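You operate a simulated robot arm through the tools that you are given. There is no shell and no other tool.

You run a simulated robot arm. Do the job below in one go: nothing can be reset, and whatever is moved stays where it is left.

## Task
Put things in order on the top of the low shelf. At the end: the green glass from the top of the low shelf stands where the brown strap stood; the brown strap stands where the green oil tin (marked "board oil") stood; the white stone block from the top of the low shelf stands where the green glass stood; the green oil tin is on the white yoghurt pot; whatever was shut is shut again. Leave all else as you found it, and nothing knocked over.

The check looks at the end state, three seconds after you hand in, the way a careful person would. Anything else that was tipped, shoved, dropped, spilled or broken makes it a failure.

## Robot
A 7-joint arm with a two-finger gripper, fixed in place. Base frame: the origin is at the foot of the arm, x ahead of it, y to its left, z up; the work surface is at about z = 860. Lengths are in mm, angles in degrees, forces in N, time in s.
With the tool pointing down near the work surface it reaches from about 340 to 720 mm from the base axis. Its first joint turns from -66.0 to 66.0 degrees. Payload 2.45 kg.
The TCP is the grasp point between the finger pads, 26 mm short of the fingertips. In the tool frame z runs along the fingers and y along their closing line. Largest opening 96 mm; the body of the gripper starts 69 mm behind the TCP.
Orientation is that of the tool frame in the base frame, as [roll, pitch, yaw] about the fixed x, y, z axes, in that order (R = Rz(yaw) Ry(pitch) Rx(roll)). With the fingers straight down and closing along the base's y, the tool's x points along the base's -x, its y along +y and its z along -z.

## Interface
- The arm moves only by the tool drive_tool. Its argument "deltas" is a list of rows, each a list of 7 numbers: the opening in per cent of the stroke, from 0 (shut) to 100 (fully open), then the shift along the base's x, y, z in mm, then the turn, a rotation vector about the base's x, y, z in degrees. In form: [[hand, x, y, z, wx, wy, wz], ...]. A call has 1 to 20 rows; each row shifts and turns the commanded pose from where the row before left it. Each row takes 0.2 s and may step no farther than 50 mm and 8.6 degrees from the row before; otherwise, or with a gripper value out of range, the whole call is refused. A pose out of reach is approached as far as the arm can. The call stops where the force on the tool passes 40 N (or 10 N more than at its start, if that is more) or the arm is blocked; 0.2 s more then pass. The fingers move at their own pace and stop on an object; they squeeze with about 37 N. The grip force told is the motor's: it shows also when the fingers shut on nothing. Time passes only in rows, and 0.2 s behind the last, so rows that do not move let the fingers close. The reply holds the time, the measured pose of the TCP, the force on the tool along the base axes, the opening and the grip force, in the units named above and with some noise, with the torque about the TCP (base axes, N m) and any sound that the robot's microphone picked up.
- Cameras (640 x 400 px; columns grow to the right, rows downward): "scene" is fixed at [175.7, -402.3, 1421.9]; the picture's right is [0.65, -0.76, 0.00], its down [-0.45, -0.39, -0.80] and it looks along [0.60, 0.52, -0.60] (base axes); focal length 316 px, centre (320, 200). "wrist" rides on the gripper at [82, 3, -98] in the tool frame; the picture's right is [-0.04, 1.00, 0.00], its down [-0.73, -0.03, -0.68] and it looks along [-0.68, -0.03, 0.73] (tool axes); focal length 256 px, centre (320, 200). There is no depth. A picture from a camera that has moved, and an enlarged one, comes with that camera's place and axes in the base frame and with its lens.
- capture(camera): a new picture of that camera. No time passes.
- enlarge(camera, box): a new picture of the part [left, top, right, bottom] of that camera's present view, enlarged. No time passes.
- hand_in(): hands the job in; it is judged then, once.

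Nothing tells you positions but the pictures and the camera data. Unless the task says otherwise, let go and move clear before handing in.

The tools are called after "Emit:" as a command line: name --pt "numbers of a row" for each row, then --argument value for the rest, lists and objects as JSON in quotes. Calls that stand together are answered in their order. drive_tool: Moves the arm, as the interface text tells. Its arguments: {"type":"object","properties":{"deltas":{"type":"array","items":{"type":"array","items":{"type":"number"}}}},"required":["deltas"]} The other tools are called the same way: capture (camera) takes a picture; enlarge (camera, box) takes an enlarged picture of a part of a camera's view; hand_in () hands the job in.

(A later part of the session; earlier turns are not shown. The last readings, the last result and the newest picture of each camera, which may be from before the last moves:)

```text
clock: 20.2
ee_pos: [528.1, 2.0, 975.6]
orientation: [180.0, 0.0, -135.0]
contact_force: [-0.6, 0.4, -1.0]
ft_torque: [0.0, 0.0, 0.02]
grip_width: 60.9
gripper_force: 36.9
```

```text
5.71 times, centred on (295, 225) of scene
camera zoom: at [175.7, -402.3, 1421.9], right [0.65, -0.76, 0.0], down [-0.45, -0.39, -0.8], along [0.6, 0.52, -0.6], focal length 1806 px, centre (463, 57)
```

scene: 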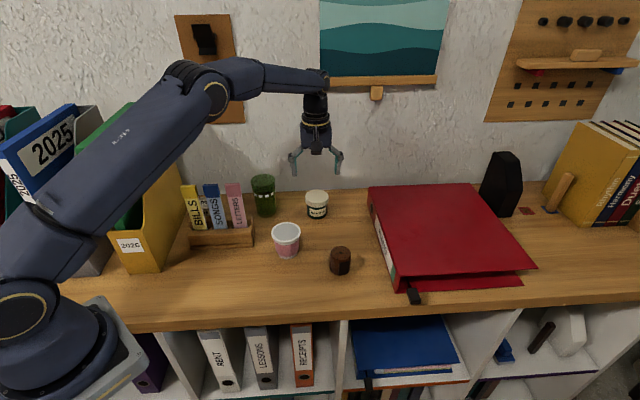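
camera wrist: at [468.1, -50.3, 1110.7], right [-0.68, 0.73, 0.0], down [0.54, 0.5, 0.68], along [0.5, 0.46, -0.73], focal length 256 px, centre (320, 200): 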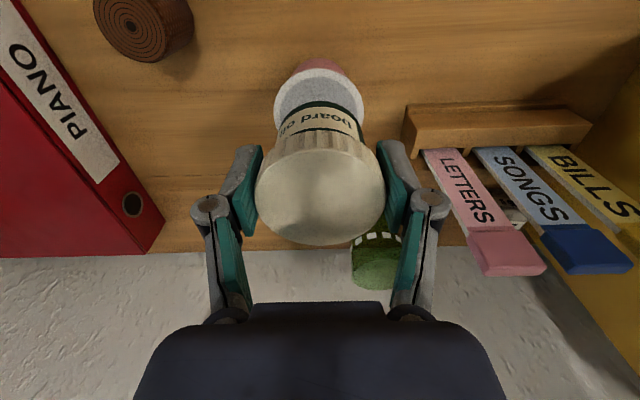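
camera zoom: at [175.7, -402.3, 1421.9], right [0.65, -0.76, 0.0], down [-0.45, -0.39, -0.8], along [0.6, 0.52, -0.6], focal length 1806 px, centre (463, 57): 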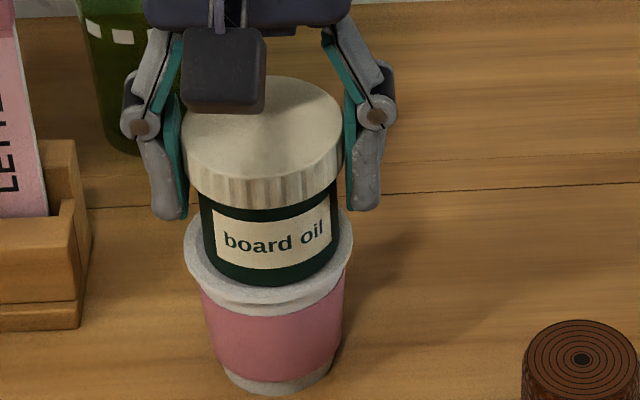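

Emit:
drive_tool --pt "0 0 0 -1 0 0 0" --pt "0 0 0 0 0 0 0"

Emit:
drive_tool --pt "0 0 0 -1 0 0 0" --pt "0 0 0 0 0 0 0"

Emit:
drive_tool --pt "0 0 0 -1 0 0 0" --pt "0 0 0 0 0 0 0"

Emit:
enlarge --camera "wrist" --box '[240, 40, 400, 160]'

Emit:
enlarge --camera "scene" --box '[265, 190, 325, 260]'

```text
clock: 20.8
ee_pos: [527.3, 1.5, 976.0]
orientation: [180.0, 0.0, -135.0]
contact_force: [-0.2, -0.6, 1.1]
ft_torque: [0.02, -0.05, 0.0]
grip_width: 60.8
gripper_force: 37.0
```

```text
clock: 21.4
ee_pos: [526.4, 2.7, 975.2]
orientation: [-179.9, 0.0, -134.9]
contact_force: [0.1, -1.1, 6.1]
ft_torque: [-0.03, 0.0, -0.01]
grip_width: 60.9
gripper_force: 37.2
```

```text
clock: 22.0
ee_pos: [527.6, 3.2, 974.4]
orientation: [-179.8, 0.1, -134.9]
contact_force: [-1.6, -0.8, 19.6]
ft_torque: [0.03, 0.03, 0.0]
grip_width: 61.1
gripper_force: 37.2
```

```text
3.33 times, centred on (320, 100) of wrist
camera zoom: at [468.8, -53.3, 1073.2], right [-0.68, 0.73, 0.0], down [0.54, 0.5, 0.68], along [0.5, 0.46, -0.73], focal length 853 px, centre (320, 533)
```

zoom: 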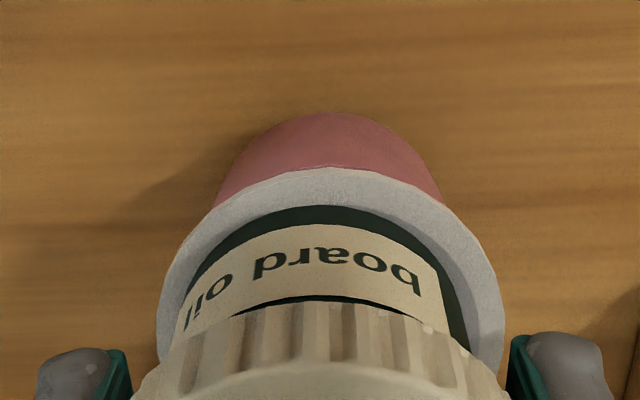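

```text
5.71 times, centred on (295, 225) of scene
camera zoom: at [175.3, -402.4, 1421.9], right [0.65, -0.76, 0.0], down [-0.45, -0.39, -0.8], along [0.6, 0.52, -0.6], focal length 1806 px, centre (463, 57)
```

zoom: 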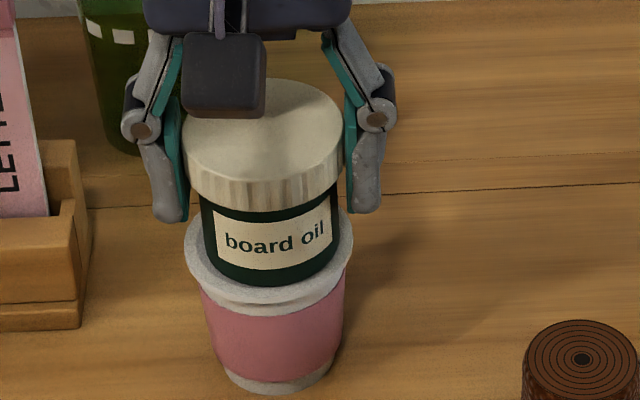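

I felt contact at TCP z≈975. I'll ease off the pressing force, check it, then open gently.

Emit:
drive_tool --pt "0 0 0 0.8 0 0 0" --pt "0 0 0 0.4 0 0 0" --pt "0 0 0 0 0 0 0"

```text
clock: 22.8
ee_pos: [527.3, 0.9, 973.5]
orientation: [-180.0, 0.0, -135.0]
contact_force: [0.7, 0.3, 9.3]
ft_torque: [0.1, -0.1, 0.0]
grip_width: 60.6
gripper_force: 36.6
```

Emit:
drive_tool --pt "0 0 0 0.6 0 0 0" --pt "0 0 0 0 0 0 0" --pt "0 0 0 0 0 0 0"

Emit:
enlarge --camera "scene" --box '[265, 190, 325, 260]'

```text
clock: 23.6
ee_pos: [527.4, 1.0, 974.7]
orientation: [179.9, -0.1, -135.0]
contact_force: [-0.4, 0.3, 3.6]
ft_torque: [0.06, 0.02, 0.02]
grip_width: 61.2
gripper_force: 36.5
```

```text
5.71 times, centred on (295, 225) of scene
camera zoom: at [175.6, -402.3, 1421.9], right [0.65, -0.76, 0.0], down [-0.45, -0.39, -0.8], along [0.6, 0.52, -0.6], focal length 1806 px, centre (463, 57)
```

zoom: 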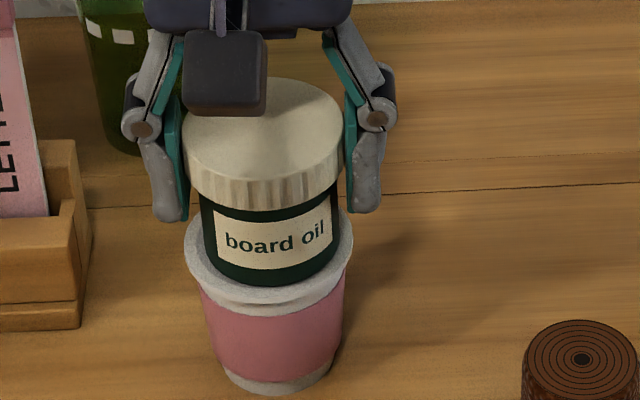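

Only light contact is left, so I'll open the fingers and then rise clear.

Emit:
drive_tool --pt "66 0 0 0 0 0 0" --pt "72 0 0 0 0 0 0" --pt "85 0 0 0 0 0 0" --pt "100 0 0 0 0 0 0" --pt "100 0 0 0 0 0 0" --pt "100 0 0 0 0 0 0"

Emit:
enlarge --camera "scene" --box '[255, 180, 335, 270]'

Emit:
capture --camera "wrist"

```text
clock: 25.0
ee_pos: [527.6, 1.8, 975.5]
orientation: [180.0, -0.1, -135.0]
contact_force: [0.0, -0.2, 1.0]
ft_torque: [-0.02, 0.01, 0.0]
grip_width: 96.0
gripper_force: 0.0
```

```text
4.44 times, centred on (295, 225) of scene
camera zoom: at [175.7, -402.3, 1421.9], right [0.65, -0.76, 0.0], down [-0.45, -0.39, -0.8], along [0.6, 0.52, -0.6], focal length 1405 px, centre (431, 89)
```

zoom: 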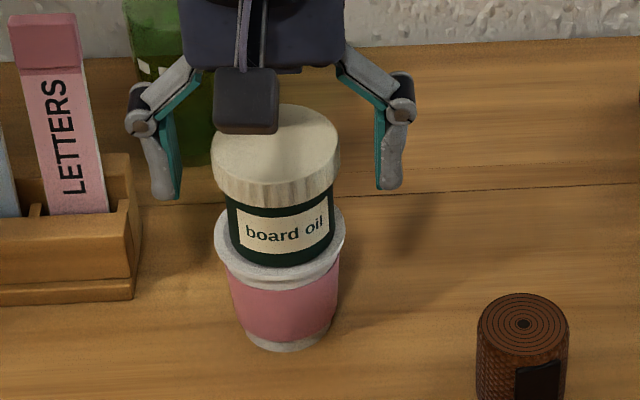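

```text
taken
camera wrist: at [469.2, -53.8, 1074.3], right [-0.68, 0.73, 0.0], down [0.54, 0.5, 0.68], along [0.5, 0.46, -0.73], focal length 256 px, centre (320, 200)
```

wrist: 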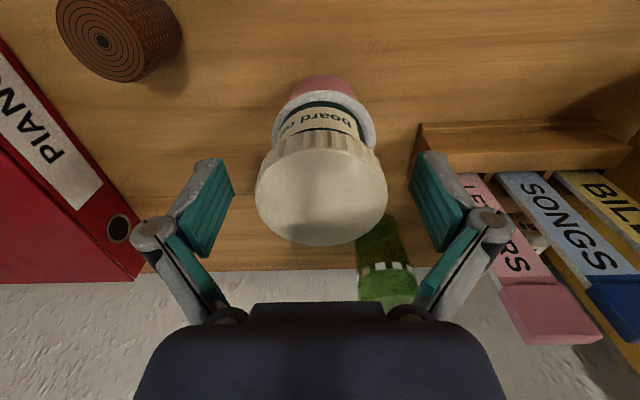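

The tin stands on the pot. I'll rise and go above the strap.

Emit:
drive_tool --pt "100 0 0 25 0 0 0" --pt "100 0 0 35 0 0 0" --pt "100 0 0 30 0 0 0" --pt "100 15 -40 0 0 0 0" --pt "100 15 -40 0 0 0 0" --pt "100 16 -40 0 0 0 0" --pt "100 0 0 -25 0 0 0" --pt "100 0 0 -25 0 0 0" --pt "100 0 0 -15 0 0 0" --pt "100 0 0 0 0 0 0" --pt "100 0 0 0 0 0 0"

Emit:
enlarge --camera "wrist" --box '[200, 0, 440, 200]'

Emit:
capture --camera "scene"

```text
clock: 27.4
ee_pos: [575.4, -118.3, 1000.1]
orientation: [-179.9, 0.0, -135.0]
contact_force: [-0.2, -0.3, -0.5]
ft_torque: [0.0, -0.03, 0.0]
grip_width: 95.8
gripper_force: 0.0
```

```text
2.00 times, centred on (320, 100) of wrist
camera zoom: at [516.9, -173.3, 1099.6], right [-0.68, 0.73, 0.0], down [0.54, 0.5, 0.68], along [0.5, 0.46, -0.73], focal length 512 px, centre (320, 400)
```

zoom: 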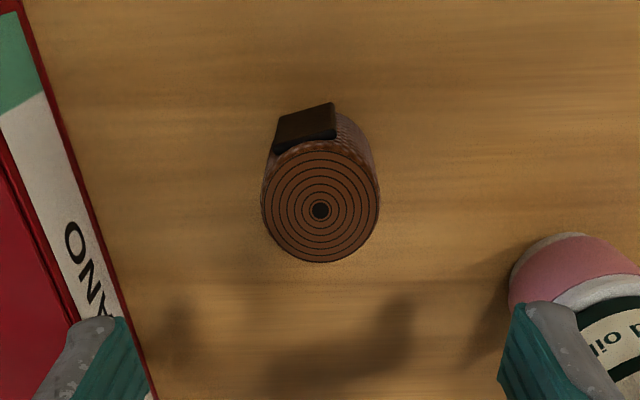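

```text
taken
```

scene: 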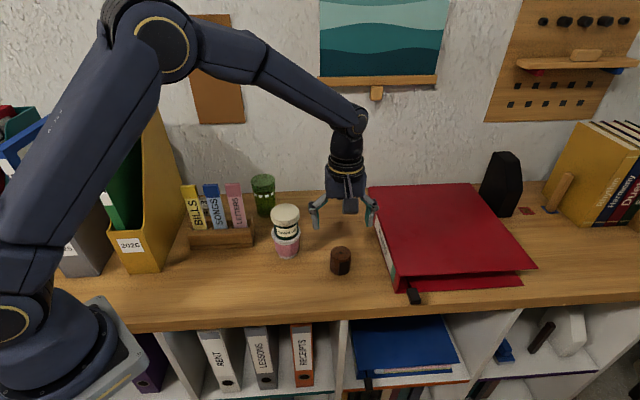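

The strap's centre is about (575,-119.6), 2–3 mm from the gripper. I'll centre on it, narrow the opening a bit to stay clear of the binder, and go down.

Emit:
drive_tool --pt "80 -2 -2.3 0 0 0 0" --pt "80 0 0 -27 0 0 0" --pt "80 0 0 -30 0 0 0" --pt "80 0 0 -30 0 0 0" --pt "80 0 0 -20 0 0 0" --pt "80 0 0 0 0 0 0" --pt "80 0 0 0 0 0 0"

Emit:
capture --camera "wrist"

Emit:
enlarge --camera "scene" --box '[290, 190, 430, 290]'

```text
clock: 29.0
ee_pos: [572.0, -120.9, 893.1]
orientation: [-179.9, 0.0, -135.0]
contact_force: [0.4, 1.1, 0.9]
ft_torque: [-0.01, 0.01, 0.02]
grip_width: 76.8
gripper_force: 0.0
```

```text
taken
camera wrist: at [513.1, -175.5, 992.3], right [-0.68, 0.73, 0.0], down [0.54, 0.5, 0.68], along [0.5, 0.46, -0.73], focal length 256 px, centre (320, 200)
```

wrist: 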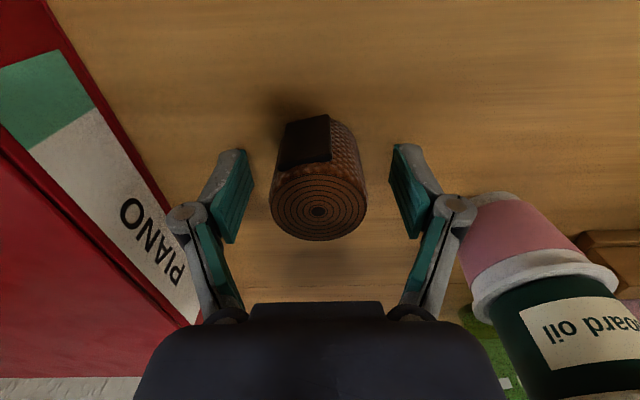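

```text
4.00 times, centred on (360, 240) of scene
camera zoom: at [175.7, -402.3, 1421.9], right [0.65, -0.76, 0.0], down [-0.45, -0.39, -0.8], along [0.6, 0.52, -0.6], focal length 1264 px, centre (160, 40)
```

zoom: 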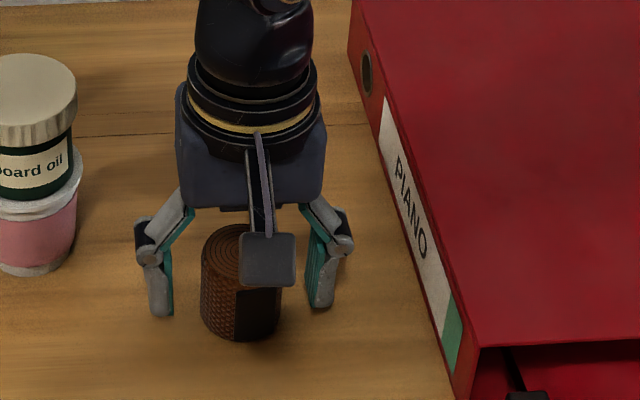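

The strap sits between the pads, so I'll close on it.

Emit:
drive_tool --pt "60 0 0 0 0 0 0" --pt "0 0 0 0 0 0 0" --pt "0 0 0 0 0 0 0" --pt "0 0 0 0 0 0 0" --pt "0 0 0 0 0 0 0" --pt "0 0 0 0 0 0 0"

Emit:
enlarge --camera "wrist" --box '[220, 90, 420, 260]'

```text
clock: 30.4
ee_pos: [572.3, -120.3, 892.2]
orientation: [180.0, 0.0, -134.9]
contact_force: [0.8, -1.2, 3.4]
ft_torque: [-0.02, -0.01, 0.0]
grip_width: 44.4
gripper_force: 36.6
```

```text
2.35 times, centred on (320, 175) of wrist
camera zoom: at [513.2, -175.6, 992.6], right [-0.68, 0.73, 0.0], down [0.54, 0.5, 0.68], along [0.5, 0.46, -0.73], focal length 602 px, centre (320, 259)
```

zoom: 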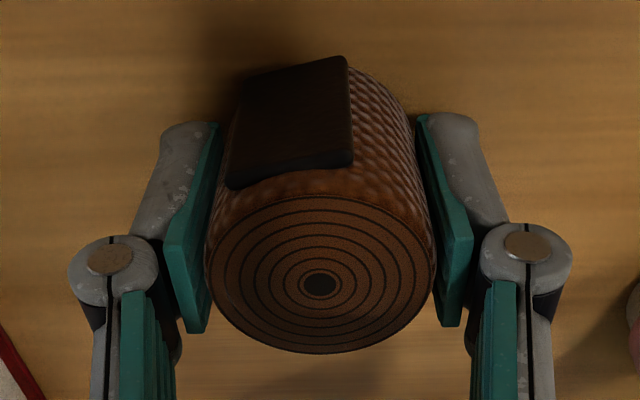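

The strap is held on centre at 44 mm. I'll lift it high, clear of the stacked tin, carry it to the tin's old spot and lower it to just above the surface.

Emit:
drive_tool --pt "0 0 0 10 0 0 0" --pt "0 0 0 30 0 0 0" --pt "0 0 0 35 0 0 0" --pt "0 0 0 35 0 0 0" --pt "0 0 0 37 0 0 0" --pt "0 14 20.8 0 0 0 0" --pt "0 20 29.6 0 0 0 0" --pt "0 20 29.6 0 0 0 0" --pt "0 20 29.6 0 0 0 0" --pt "0 20 29.6 0 0 0 0" --pt "0 19.9 29.6 0 0 0 0" --pt "0 0 0 0 0 0 0" --pt "0 0 0 -30 0 0 0" --pt "0 0 0 -35 0 0 0" --pt "0 0 0 -35 0 0 0" --pt "0 0 0 -25 0 0 0" --pt "0 0 0 -12 0 0 0" --pt "0 0 0 0 0 0 0" --pt "0 0 0 0 0 0 0"

Emit:
capture --camera "wrist"

Emit:
enlarge --camera "scene" --box '[240, 150, 400, 290]'

```text
clock: 34.4
ee_pos: [683.7, 47.8, 906.1]
orientation: [180.0, 0.0, -135.0]
contact_force: [-0.2, -0.1, -1.4]
ft_torque: [-0.01, -0.01, -0.05]
grip_width: 44.1
gripper_force: 37.4
```

```text
taken
camera wrist: at [626.6, -6.8, 1004.1], right [-0.68, 0.73, 0.0], down [0.54, 0.5, 0.68], along [0.5, 0.46, -0.73], focal length 256 px, centre (320, 200)
```

wrist: 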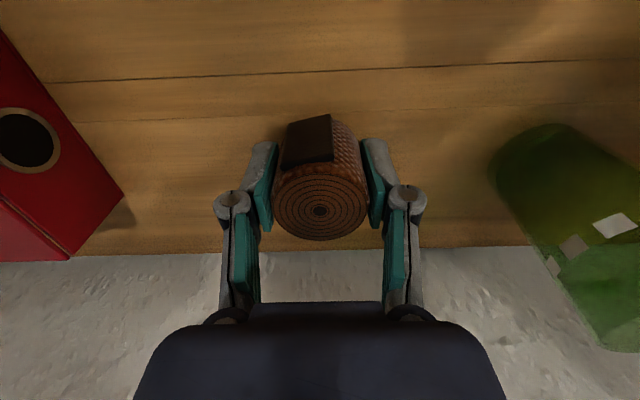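

```text
2.86 times, centred on (320, 220) of scene
camera zoom: at [175.7, -402.3, 1421.9], right [0.65, -0.76, 0.0], down [-0.45, -0.39, -0.8], along [0.6, 0.52, -0.6], focal length 903 px, centre (320, 143)
```

zoom: 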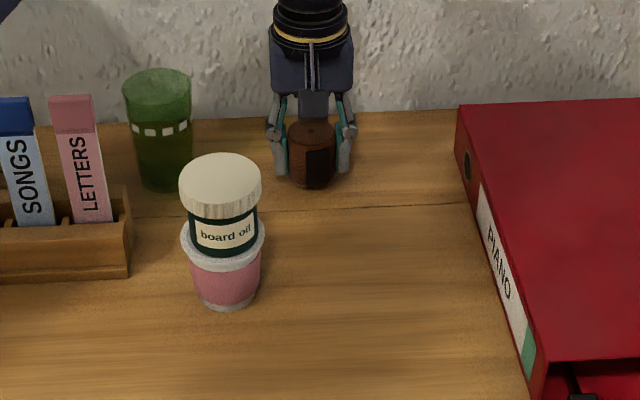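

The strap hangs a few millimetres above the tin's old spot. I'll lower it gently until it touches.

Emit:
drive_tool --pt "0 0 0 -4 0 0 0" --pt "0 0 0 -2.5 0 0 0" --pt "0 0 0 -1.5 0 0 0" --pt "0 0 0 0 0 0 0"

Emit:
drive_tool --pt "0 0 0 -1 0 0 0" --pt "0 0 0 0 0 0 0"

```text
clock: 35.4
ee_pos: [685.1, 48.0, 895.8]
orientation: [-179.9, 0.0, -135.1]
contact_force: [-0.9, 0.0, -1.1]
ft_torque: [-0.01, -0.02, -0.03]
grip_width: 44.4
gripper_force: 37.2
```

```text
clock: 36.0
ee_pos: [685.5, 48.1, 894.7]
orientation: [-179.9, 0.0, -135.0]
contact_force: [0.3, 0.1, -0.9]
ft_torque: [0.01, 0.0, -0.03]
grip_width: 44.3
gripper_force: 37.3
```

Emit:
drive_tool --pt "0 0 0 -1 0 0 0" --pt "0 0 0 0 0 0 0"

Emit:
drive_tool --pt "0 0 0 -0.7 0 0 0" --pt "0 0 0 0 0 0 0"

Emit:
enlarge --camera "scene" --box '[280, 170, 360, 230]'

```text
clock: 36.6
ee_pos: [685.6, 47.8, 893.5]
orientation: [180.0, 0.0, -135.0]
contact_force: [0.6, -0.1, -0.5]
ft_torque: [-0.04, -0.05, 0.02]
grip_width: 44.0
gripper_force: 37.1
```

```text
clock: 37.2
ee_pos: [685.7, 47.4, 893.2]
orientation: [-179.8, 0.1, -135.0]
contact_force: [-0.9, -0.9, 7.0]
ft_torque: [-0.11, 0.13, 0.02]
grip_width: 44.5
gripper_force: 37.0
```

```text
6.67 times, centred on (320, 200) of scene
camera zoom: at [175.5, -402.3, 1421.9], right [0.65, -0.76, 0.0], down [-0.45, -0.39, -0.8], along [0.6, 0.52, -0.6], focal length 2107 px, centre (320, 200)
```

zoom: 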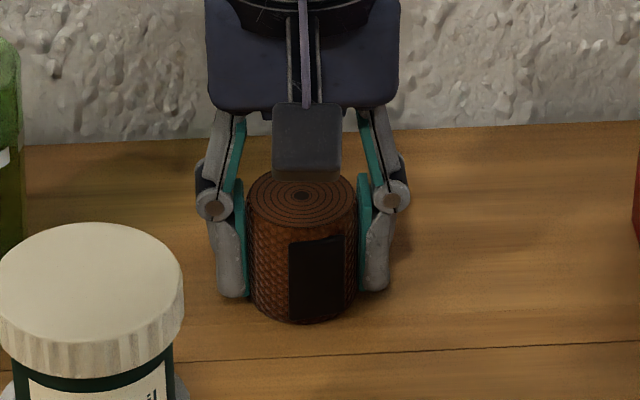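

Contact is about 7 N. I'll ease off slightly, open and rise.

Emit:
drive_tool --pt "0 0 0 0.4 0 0 0" --pt "0 0 0 0 0 0 0" --pt "52 0 0 0 0 0 0" --pt "60 0 0 0 0 0 0" --pt "80 0 0 0 0 0 0" --pt "80 0 0 0 0 0 0" --pt "80 0 0 0 0 0 0"

Emit:
enlarge --camera "wrist" --box '[200, 80, 440, 260]'

Emit:
enlarge --camera "scene" --box '[280, 170, 360, 230]'

```text
clock: 38.8
ee_pos: [685.0, 48.3, 893.4]
orientation: [-179.9, -0.1, -135.0]
contact_force: [-0.3, -0.1, 1.1]
ft_torque: [0.03, 0.0, 0.02]
grip_width: 76.8
gripper_force: 0.1
```

```text
2.22 times, centred on (320, 170) of wrist
camera zoom: at [626.8, -7.2, 992.5], right [-0.68, 0.73, 0.0], down [0.54, 0.5, 0.68], along [0.5, 0.46, -0.73], focal length 569 px, centre (320, 267)
```

zoom: 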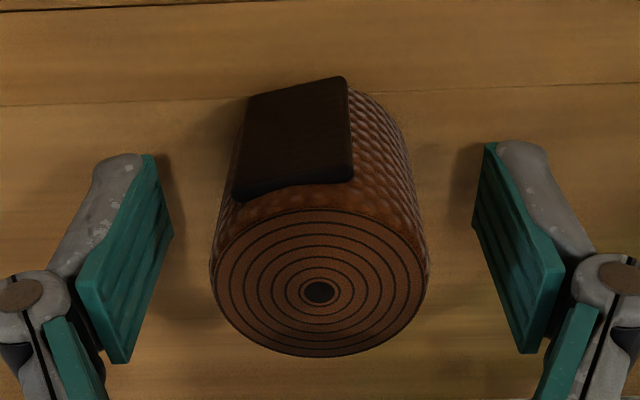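

```text
6.67 times, centred on (320, 200) of scene
camera zoom: at [175.7, -402.3, 1421.9], right [0.65, -0.76, 0.0], down [-0.45, -0.39, -0.8], along [0.6, 0.52, -0.6], focal length 2107 px, centre (320, 200)
```

zoom: 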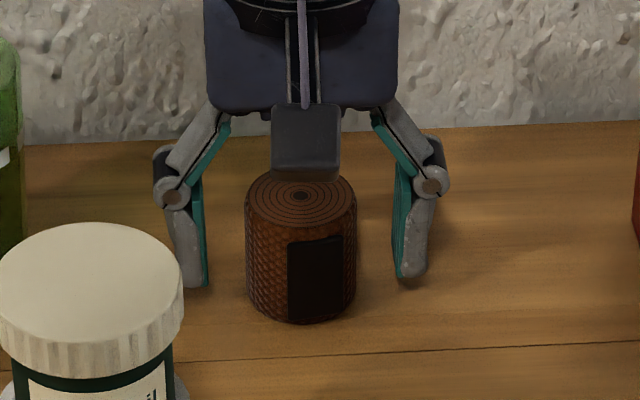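

The strap stands in the tin's old place. Next is the glass: I'll rise and move above it.

Emit:
drive_tool --pt "80 0 0 20 0 0 0" --pt "80 0 0 40 0 0 0" --pt "90 0 0 45 0 0 0" --pt "100 0 0 45 0 0 0" --pt "100 0 0 17.5 0 0 0" --pt "100 -20 29 0 0 0 0" --pt "100 -21 30 0 0 0 0" --pt "100 -21 30 0 0 0 0" --pt "100 -20.8 29.1 0 0 0 0" --pt "100 0 0 0 0 0 0" --pt "100 0 0 0 0 0 0"

Emit:
capture --camera "wrist"

Emit:
enlarge --camera "wrist" --box '[230, 20, 410, 180]'

Emit:
capture --camera "scene"

```text
clock: 41.2
ee_pos: [601.4, 167.9, 1061.7]
orientation: [179.9, 0.1, -135.0]
contact_force: [-0.3, -0.6, 0.0]
ft_torque: [0.03, -0.01, -0.05]
grip_width: 95.9
gripper_force: 0.0
```

```text
taken
camera wrist: at [543.4, 112.3, 1160.9], right [-0.68, 0.73, 0.0], down [0.54, 0.5, 0.68], along [0.5, 0.46, -0.73], focal length 256 px, centre (320, 200)
```

wrist: 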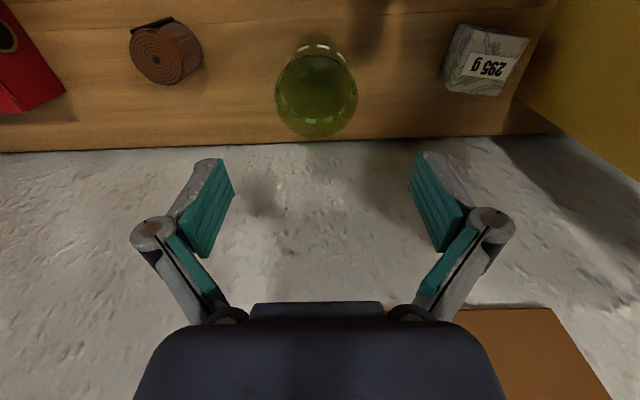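

```text
2.50 times, centred on (320, 100) of wrist
camera zoom: at [543.4, 112.3, 1160.9], right [-0.68, 0.73, 0.0], down [0.54, 0.5, 0.68], along [0.5, 0.46, -0.73], focal length 640 px, centre (320, 450)
```

zoom: 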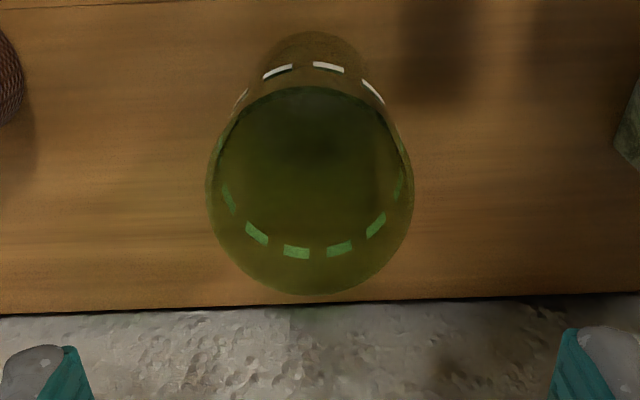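

```text
taken
```

scene: 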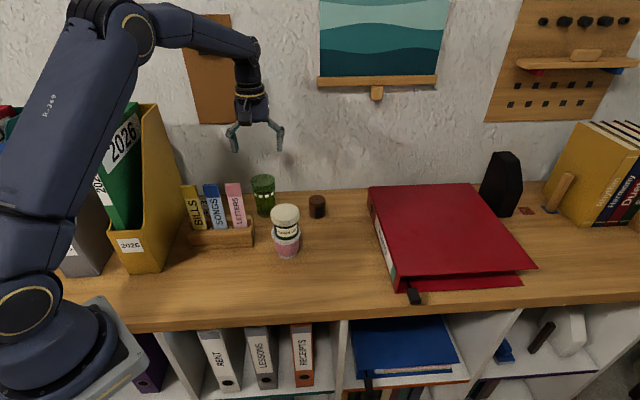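

The glass's centre is about (604,164), a few millimetres off the gripper axis. I'll correct and go down around it.

Emit:
drive_tool --pt "100 0.7 -3.9 0 0 0 0" --pt "100 0 0 -30 0 0 0" --pt "100 0 0 -35 0 0 0" --pt "100 0 0 -30 0 0 0" --pt "100 0 0 -30 0 0 0" --pt "100 0 0 -20 0 0 0" --pt "100 0 0 0 0 0 0" --pt "100 0 0 0 0 0 0"

Emit:
capture --camera "wrist"

Emit:
enlarge --camera "scene" --box '[170, 130, 350, 270]'

```text
clock: 43.0
ee_pos: [601.4, 162.4, 917.0]
orientation: [-179.9, 0.0, -134.9]
contact_force: [-0.1, 0.0, 0.1]
ft_torque: [0.0, 0.02, 0.0]
grip_width: 95.7
gripper_force: 0.1
```

```text
taken
camera wrist: at [542.6, 106.8, 1015.2], right [-0.68, 0.73, 0.0], down [0.54, 0.5, 0.68], along [0.5, 0.46, -0.73], focal length 256 px, centre (320, 200)
```

wrist: 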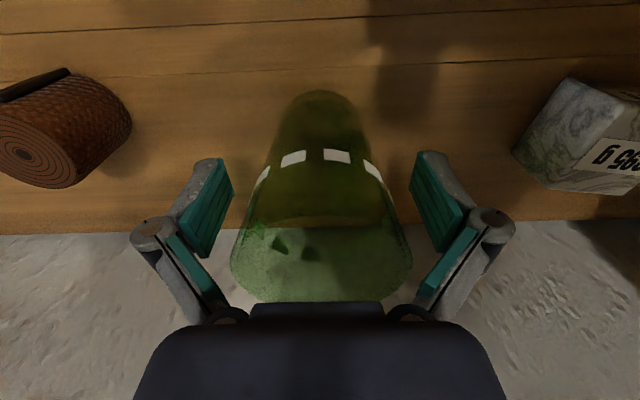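

```text
2.86 times, centred on (260, 200) of scene
camera zoom: at [175.7, -402.3, 1421.9], right [0.65, -0.76, 0.0], down [-0.45, -0.39, -0.8], along [0.6, 0.52, -0.6], focal length 903 px, centre (491, 200)
```

zoom: 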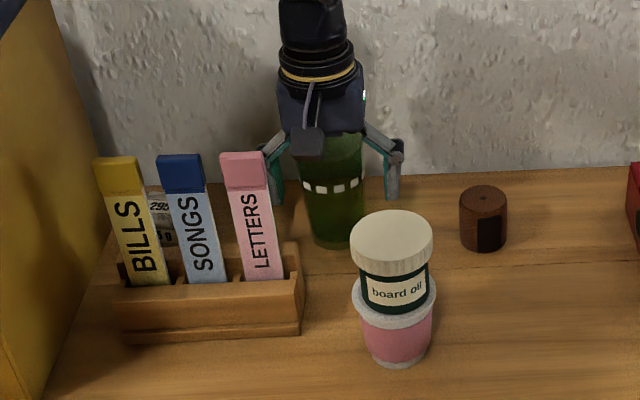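

The glass is centred between the pads and clear of the palm. I'll close gently.

Emit:
drive_tool --pt "85 0 0 0 0 0 0" --pt "72 0 0 0 0 0 0" --pt "64 0 0 0 0 0 0" --pt "55 0 0 0 0 0 0" --pt "40 0 0 0 0 0 0" --pt "20 0 0 0 0 0 0" --pt "0 0 0 0 0 0 0" --pt "0 0 0 0 0 0 0"

Emit:
capture --camera "wrist"

Emit:
enlarge --camera "scene" --box '[220, 150, 310, 230]'

```text
clock: 44.8
ee_pos: [601.3, 162.5, 918.3]
orientation: [-179.9, 0.3, -134.9]
contact_force: [1.3, 2.7, 32.4]
ft_torque: [-0.04, 0.0, 0.06]
grip_width: 67.0
gripper_force: 36.7
```

```text
taken
camera wrist: at [542.9, 107.2, 1017.1], right [-0.68, 0.73, 0.0], down [0.54, 0.5, 0.68], along [0.5, 0.46, -0.73], focal length 256 px, centre (320, 200)
```

wrist: 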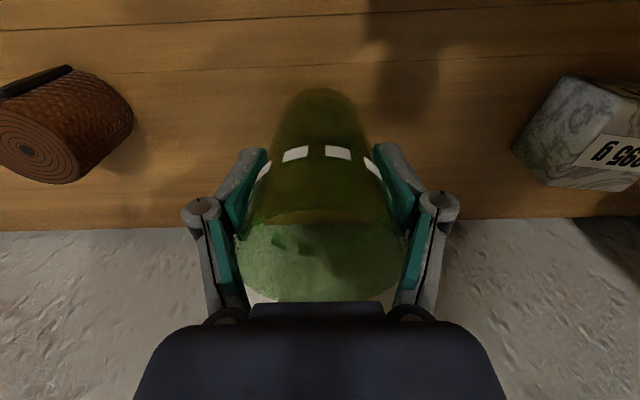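

```text
5.00 times, centred on (265, 190) of scene
camera zoom: at [175.0, -402.4, 1421.9], right [0.65, -0.76, 0.0], down [-0.45, -0.39, -0.8], along [0.6, 0.52, -0.6], focal length 1580 px, centre (595, 250)
```

zoom: 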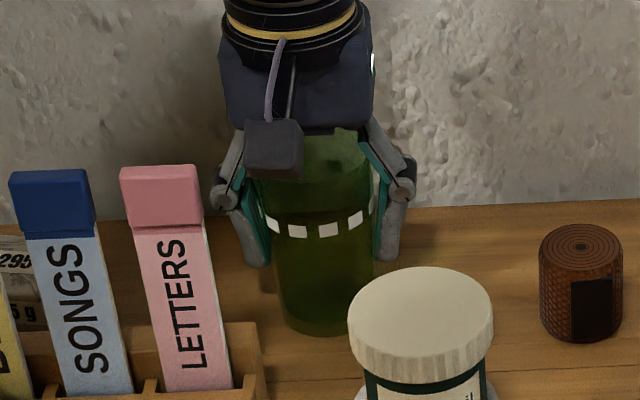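

The slanted inner finger links are touching the wide rim and pushing down with about 32 N, so this grip is too low. I'll open straight away, rise and grip the glass higher, below its rim.

Emit:
drive_tool --pt "75 0 0 0 0 0 0" --pt "90 0 0 0 0 0 0" --pt "100 0 0 0 0 0 0" --pt "100 0 0 0 0 0 0" --pt "100 0 0 0 0 0 0"

Emit:
drive_tool --pt "100 0 0 15 0 0 0" --pt "100 0 0 14 0 0 0" --pt "100 0 0 0 0 0 0" --pt "100 0 0 0 0 0 0"

Emit:
capture --camera "wrist"

Emit:
enlarge --camera "scene" --box '[220, 150, 310, 230]'

```text
clock: 46.0
ee_pos: [600.9, 163.0, 916.9]
orientation: [179.9, 0.0, -135.0]
contact_force: [0.5, 0.2, -1.4]
ft_torque: [-0.03, 0.02, -0.01]
grip_width: 95.8
gripper_force: 0.1
```

```text
clock: 47.0
ee_pos: [603.3, 162.0, 944.6]
orientation: [-179.9, 0.0, -135.0]
contact_force: [0.5, -0.2, -0.7]
ft_torque: [-0.02, -0.01, 0.0]
grip_width: 96.2
gripper_force: 0.0
```

```text
taken
camera wrist: at [543.6, 106.9, 1044.4], right [-0.68, 0.73, 0.0], down [0.54, 0.5, 0.68], along [0.5, 0.46, -0.73], focal length 256 px, centre (320, 200)
```

wrist: 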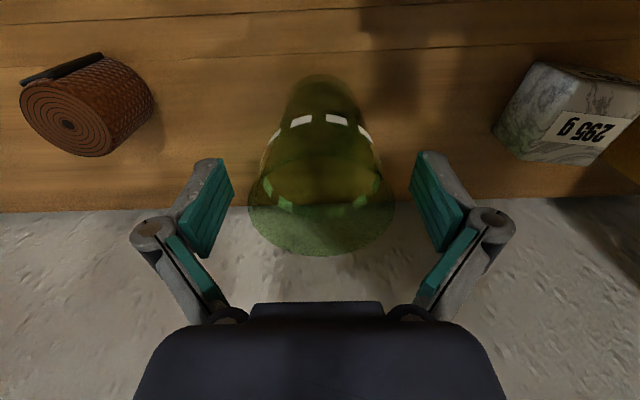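

```text
5.00 times, centred on (265, 190) of scene
camera zoom: at [175.7, -402.3, 1421.9], right [0.65, -0.76, 0.0], down [-0.45, -0.39, -0.8], along [0.6, 0.52, -0.6], focal length 1580 px, centre (595, 250)
```

zoom: 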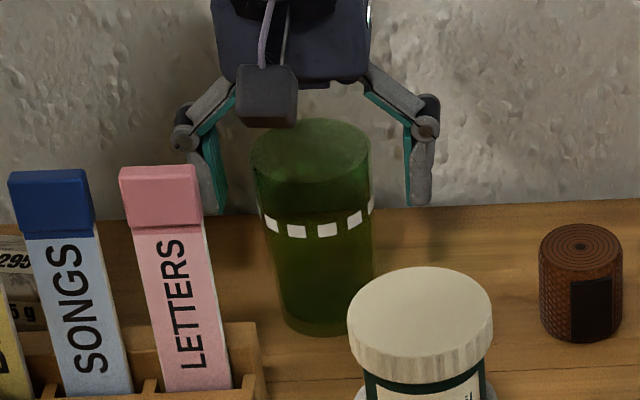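

The glass is unharmed and hasn't moved. I'll rise a few more millimetres, check the centring up close and close again.

Emit:
drive_tool --pt "100 0 0 3 0 0 0" --pt "100 0 0 0 0 0 0" --pt "100 0 0 0 0 0 0"

Emit:
enlarge --camera "wrist" --box '[220, 60, 420, 280]'

```text
clock: 47.8
ee_pos: [602.1, 162.3, 948.7]
orientation: [179.9, 0.0, -134.9]
contact_force: [-0.1, 0.7, 0.8]
ft_torque: [0.03, 0.0, 0.02]
grip_width: 95.8
gripper_force: 0.0
```

```text
1.82 times, centred on (320, 170) of wrist
camera zoom: at [544.1, 107.0, 1047.4], right [-0.68, 0.73, 0.0], down [0.54, 0.5, 0.68], along [0.5, 0.46, -0.73], focal length 465 px, centre (320, 254)
```

zoom: 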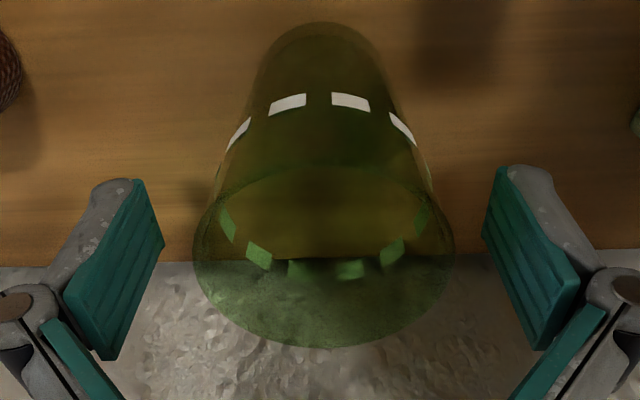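

Emit:
drive_tool --pt "90 1 1 0 0 0 0" --pt "78 0 0 0 0 0 0" --pt "70 0 0 0 0 0 0" --pt "64 0 0 0 0 0 0" --pt "58 0 0 0 0 0 0" --pt "58 0 0 0 0 0 0"

Emit:
capture --camera "wrist"

Emit:
enlarge --camera "scene" --box '[220, 150, 310, 230]'

```text
clock: 49.2
ee_pos: [604.4, 162.7, 949.3]
orientation: [-180.0, 0.0, -135.0]
contact_force: [-1.4, 0.2, -0.4]
ft_torque: [0.02, 0.01, 0.01]
grip_width: 59.1
gripper_force: 37.1
```

```text
taken
camera wrist: at [545.1, 107.4, 1047.4], right [-0.68, 0.73, 0.0], down [0.54, 0.5, 0.68], along [0.5, 0.46, -0.73], focal length 256 px, centre (320, 200)
```

wrist: 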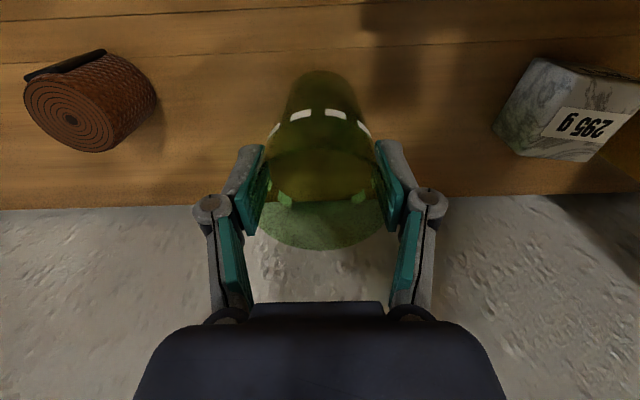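

```text
5.00 times, centred on (265, 190) of scene
camera zoom: at [175.7, -402.3, 1421.9], right [0.65, -0.76, 0.0], down [-0.45, -0.39, -0.8], along [0.6, 0.52, -0.6], focal length 1580 px, centre (595, 250)
```

zoom: 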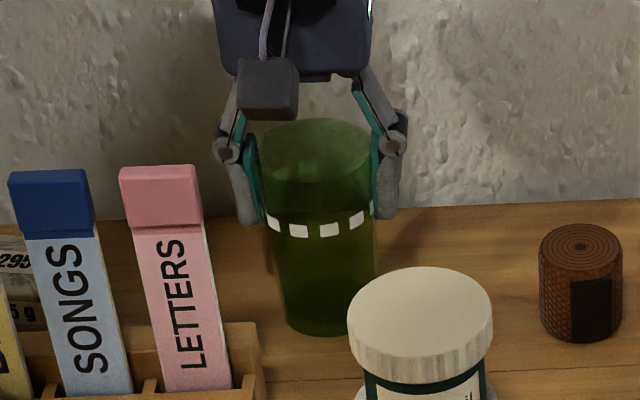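

The grip is now clean at 59 mm with no vertical load. I'll lift a little, then check.

Emit:
drive_tool --pt "0 0 0 0 0 0 0" --pt "0 0 0 3 0 0 0" --pt "0 0 0 7 0 0 0" --pt "0 0 0 10 0 0 0" --pt "0 0 0 0 0 0 0"

Emit:
enlarge --camera "scene" --box '[220, 150, 310, 230]'

Emit:
capture --camera "wrist"

```text
clock: 50.4
ee_pos: [604.7, 161.8, 969.0]
orientation: [-180.0, 0.0, -135.0]
contact_force: [0.0, 0.1, -1.3]
ft_torque: [0.06, -0.03, 0.01]
grip_width: 59.0
gripper_force: 36.9
```

```text
5.00 times, centred on (265, 190) of scene
camera zoom: at [175.7, -402.3, 1421.9], right [0.65, -0.76, 0.0], down [-0.45, -0.39, -0.8], along [0.6, 0.52, -0.6], focal length 1580 px, centre (595, 250)
```

zoom: 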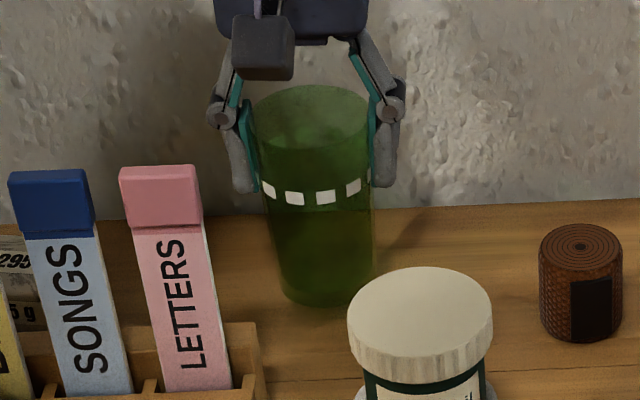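

```text
taken
camera wrist: at [545.8, 107.5, 1067.8], right [-0.68, 0.73, 0.0], down [0.54, 0.5, 0.68], along [0.5, 0.46, -0.73], focal length 256 px, centre (320, 200)
```

wrist: 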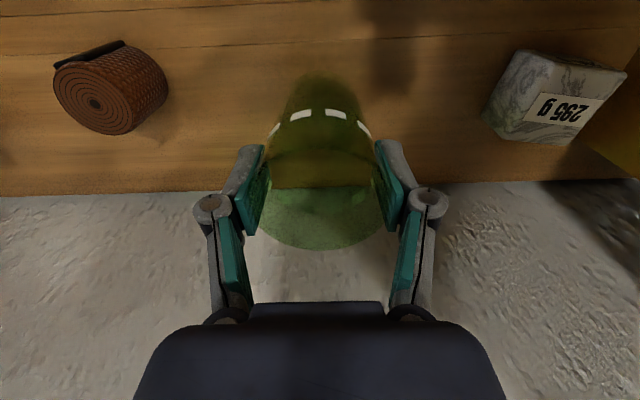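

The glass lifts cleanly and upright. I'll raise it well above the stacked tin and carry it around the right side to the strap's old place.

Emit:
drive_tool --pt "0 0 0 15 0 0 0" --pt "0 0 0 25 0 0 0" --pt "0 0 0 30 0 0 0" --pt "0 0 0 30 0 0 0" --pt "0 0 0 20 0 0 0" --pt "0 0 0 10 0 0 0" --pt "0 3 -12 0 0 0 0" --pt "0 6 -24 0 0 0 0" --pt "0 7 -27 0 0 0 0" --pt "0 7 -27 0 0 0 0" --pt "0 7 -27 0 0 0 0" --pt "0 6.3 -25.6 0 0 0 0" --pt "0 -6 -23 0 0 0 0" --pt "0 -12 -25 0 0 0 0" --pt "0 -13 -25 0 0 0 0" --pt "0 -13 -25 0 0 0 0" --pt "0 -12 -23 0 0 0 0" --pt "0 -8 -14 0 0 0 0" --pt "0 -5 -6.3 0 0 0 0" --pt "0 0 0 0 0 0 0"

Emit:
capture --camera "scene"

Emit:
capture --camera "wrist"

```text
clock: 54.6
ee_pos: [572.4, -121.4, 1097.5]
orientation: [179.9, 0.0, -135.0]
contact_force: [-1.0, -0.4, -2.0]
ft_torque: [0.04, 0.02, 0.01]
grip_width: 58.5
gripper_force: 37.1
```

```text
taken
```

scene: 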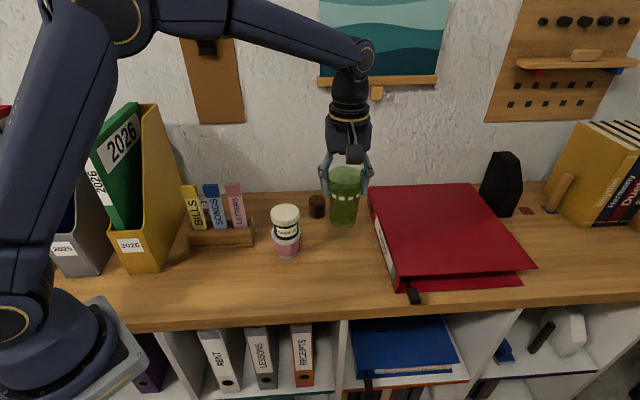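

```text
taken
camera wrist: at [513.6, -176.4, 1195.8], right [-0.68, 0.73, 0.0], down [0.54, 0.5, 0.68], along [0.5, 0.46, -0.73], focal length 256 px, centre (320, 200)
```

wrist: 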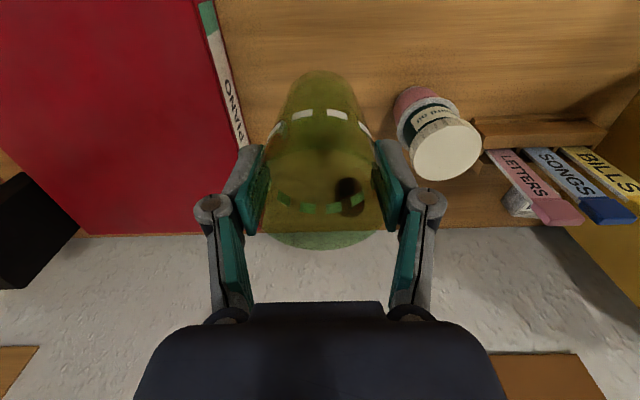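

The glass is over the strap's old spot. I'll go down most of the way, then slow down.

Emit:
drive_tool --pt "0 0 0 -15 0 0 0" --pt "0 0 0 -28 0 0 0" --pt "0 0 0 -30 0 0 0" --pt "0 0 0 -30 0 0 0" --pt "0 0 0 -20 0 0 0" --pt "0 0 0 -12 0 0 0" --pt "0 0 0 -5 0 0 0" --pt "0 0 0 0 0 0 0" --pt "0 0 0 0 0 0 0"

Emit:
enlarge --camera "scene" --box '[280, 180, 420, 290]'

Emit:
capture --camera "wrist"

```text
clock: 56.6
ee_pos: [570.4, -123.0, 958.2]
orientation: [-180.0, 0.0, -135.0]
contact_force: [0.3, -0.3, -1.4]
ft_torque: [0.01, -0.01, 0.03]
grip_width: 58.6
gripper_force: 36.6
```

```text
3.64 times, centred on (350, 235) of scene
camera zoom: at [175.7, -402.3, 1421.9], right [0.65, -0.76, 0.0], down [-0.45, -0.39, -0.8], along [0.6, 0.52, -0.6], focal length 1149 px, centre (211, 73)
```

zoom: 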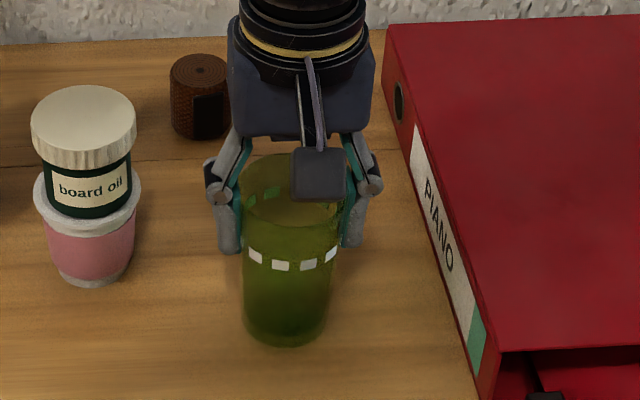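

```text
taken
camera wrist: at [512.7, -177.2, 1057.8], right [-0.68, 0.73, 0.0], down [0.54, 0.5, 0.68], along [0.5, 0.46, -0.73], focal length 256 px, centre (320, 200)
```

wrist: 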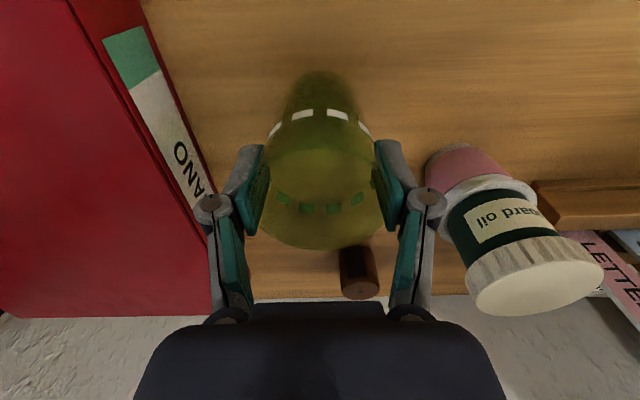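

Emit:
drive_tool --pt "0 0 0 -4 0 0 0" --pt "0 0 0 -3 0 0 0" --pt "0 0 0 -1 0 0 0" --pt "0 0 0 0 0 0 0"

Emit:
drive_tool --pt "0 0 0 -1 0 0 0" --pt "0 0 0 0 0 0 0"

```text
clock: 57.6
ee_pos: [571.0, -120.2, 949.3]
orientation: [179.9, 0.0, -135.1]
contact_force: [0.5, 0.3, -1.8]
ft_torque: [0.01, -0.01, 0.0]
grip_width: 58.9
gripper_force: 37.3
```

```text
clock: 58.2
ee_pos: [571.8, -121.2, 948.7]
orientation: [180.0, 0.0, -135.0]
contact_force: [0.1, -0.7, -1.7]
ft_torque: [0.03, 0.0, -0.02]
grip_width: 58.4
gripper_force: 36.6
```

Emit:
drive_tool --pt "0 0 0 -0.8 0 0 0" --pt "0 0 0 0 0 0 0"

Emit:
drive_tool --pt "0 0 0 -0.7 0 0 0" --pt "0 0 0 0 0 0 0"

```text
clock: 58.8
ee_pos: [571.5, -120.6, 949.1]
orientation: [-180.0, 0.0, -135.0]
contact_force: [-0.1, -0.2, 1.0]
ft_torque: [-0.05, -0.05, -0.03]
grip_width: 58.5
gripper_force: 37.2
```

```text
clock: 59.4
ee_pos: [570.8, -120.5, 948.0]
orientation: [-180.0, 0.0, -134.9]
contact_force: [-5.3, 1.8, 14.0]
ft_torque: [-0.12, 0.14, -0.02]
grip_width: 58.7
gripper_force: 37.1
```

The glass has touched down. I'll ease the force and check that it's upright before opening.

Emit:
drive_tool --pt "0 0 0 0.6 0 0 0" --pt "0 0 0 0 0 0 0"

Emit:
enlarge --camera "scene" --box '[280, 180, 420, 290]'

```text
clock: 60.0
ee_pos: [570.5, -120.6, 947.4]
orientation: [180.0, 0.1, -135.0]
contact_force: [-3.3, 3.2, 13.7]
ft_torque: [-0.04, 0.04, -0.02]
grip_width: 58.8
gripper_force: 37.0
```

```text
3.64 times, centred on (350, 235) of scene
camera zoom: at [175.3, -402.2, 1422.0], right [0.65, -0.76, 0.0], down [-0.45, -0.39, -0.8], along [0.6, 0.52, -0.6], focal length 1149 px, centre (211, 73)
```

zoom: 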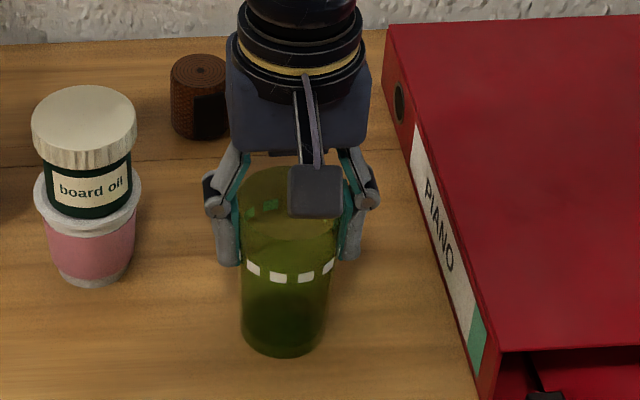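

Emit:
drive_tool --pt "0 0 0 0.6 0 0 0" --pt "0 0 0 0 0 0 0" --pt "0 0 0 0 0 0 0"

```text
clock: 60.8
ee_pos: [570.7, -120.5, 949.7]
orientation: [179.9, 0.0, -135.0]
contact_force: [0.9, 2.3, 3.5]
ft_torque: [0.05, -0.23, 0.07]
grip_width: 58.6
gripper_force: 36.8
```

Emit:
drive_tool --pt "63 0 0 0 0 0 0" --pt "67 0 0 0 0 0 0" --pt "74 0 0 0 0 0 0" --pt "85 0 0 0 0 0 0" --pt "95 0 0 0 0 0 0" --pt "95 0 0 0 0 0 0" --pt "95 0 0 0 0 0 0"

Emit:
enlarge --camera "scene" --box '[280, 180, 420, 290]'

Emit:
capture --camera "wrist"

```text
clock: 62.4
ee_pos: [570.7, -121.7, 948.9]
orientation: [-180.0, -0.1, -135.0]
contact_force: [0.1, -0.3, -0.2]
ft_torque: [0.0, -0.01, 0.01]
grip_width: 91.3
gripper_force: 0.1
```

```text
3.64 times, centred on (350, 235) of scene
camera zoom: at [175.7, -402.3, 1421.9], right [0.65, -0.76, 0.0], down [-0.45, -0.39, -0.8], along [0.6, 0.52, -0.6], focal length 1149 px, centre (211, 73)
```

zoom: 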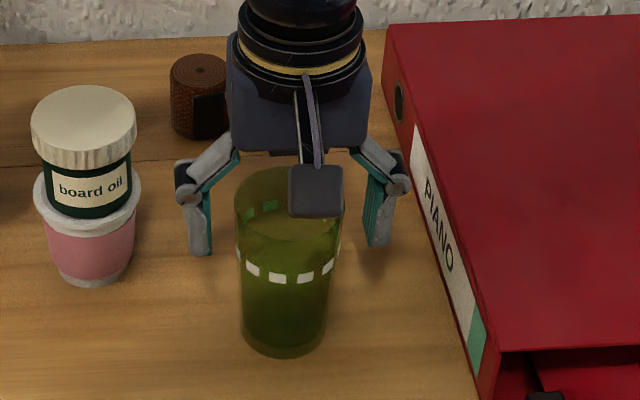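

```text
taken
camera wrist: at [512.4, -176.6, 1047.4], right [-0.68, 0.73, 0.0], down [0.54, 0.5, 0.68], along [0.5, 0.46, -0.73], focal length 256 px, centre (320, 200)
```

wrist: 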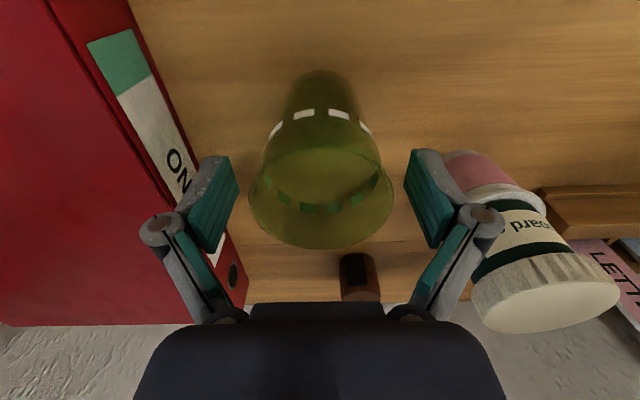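

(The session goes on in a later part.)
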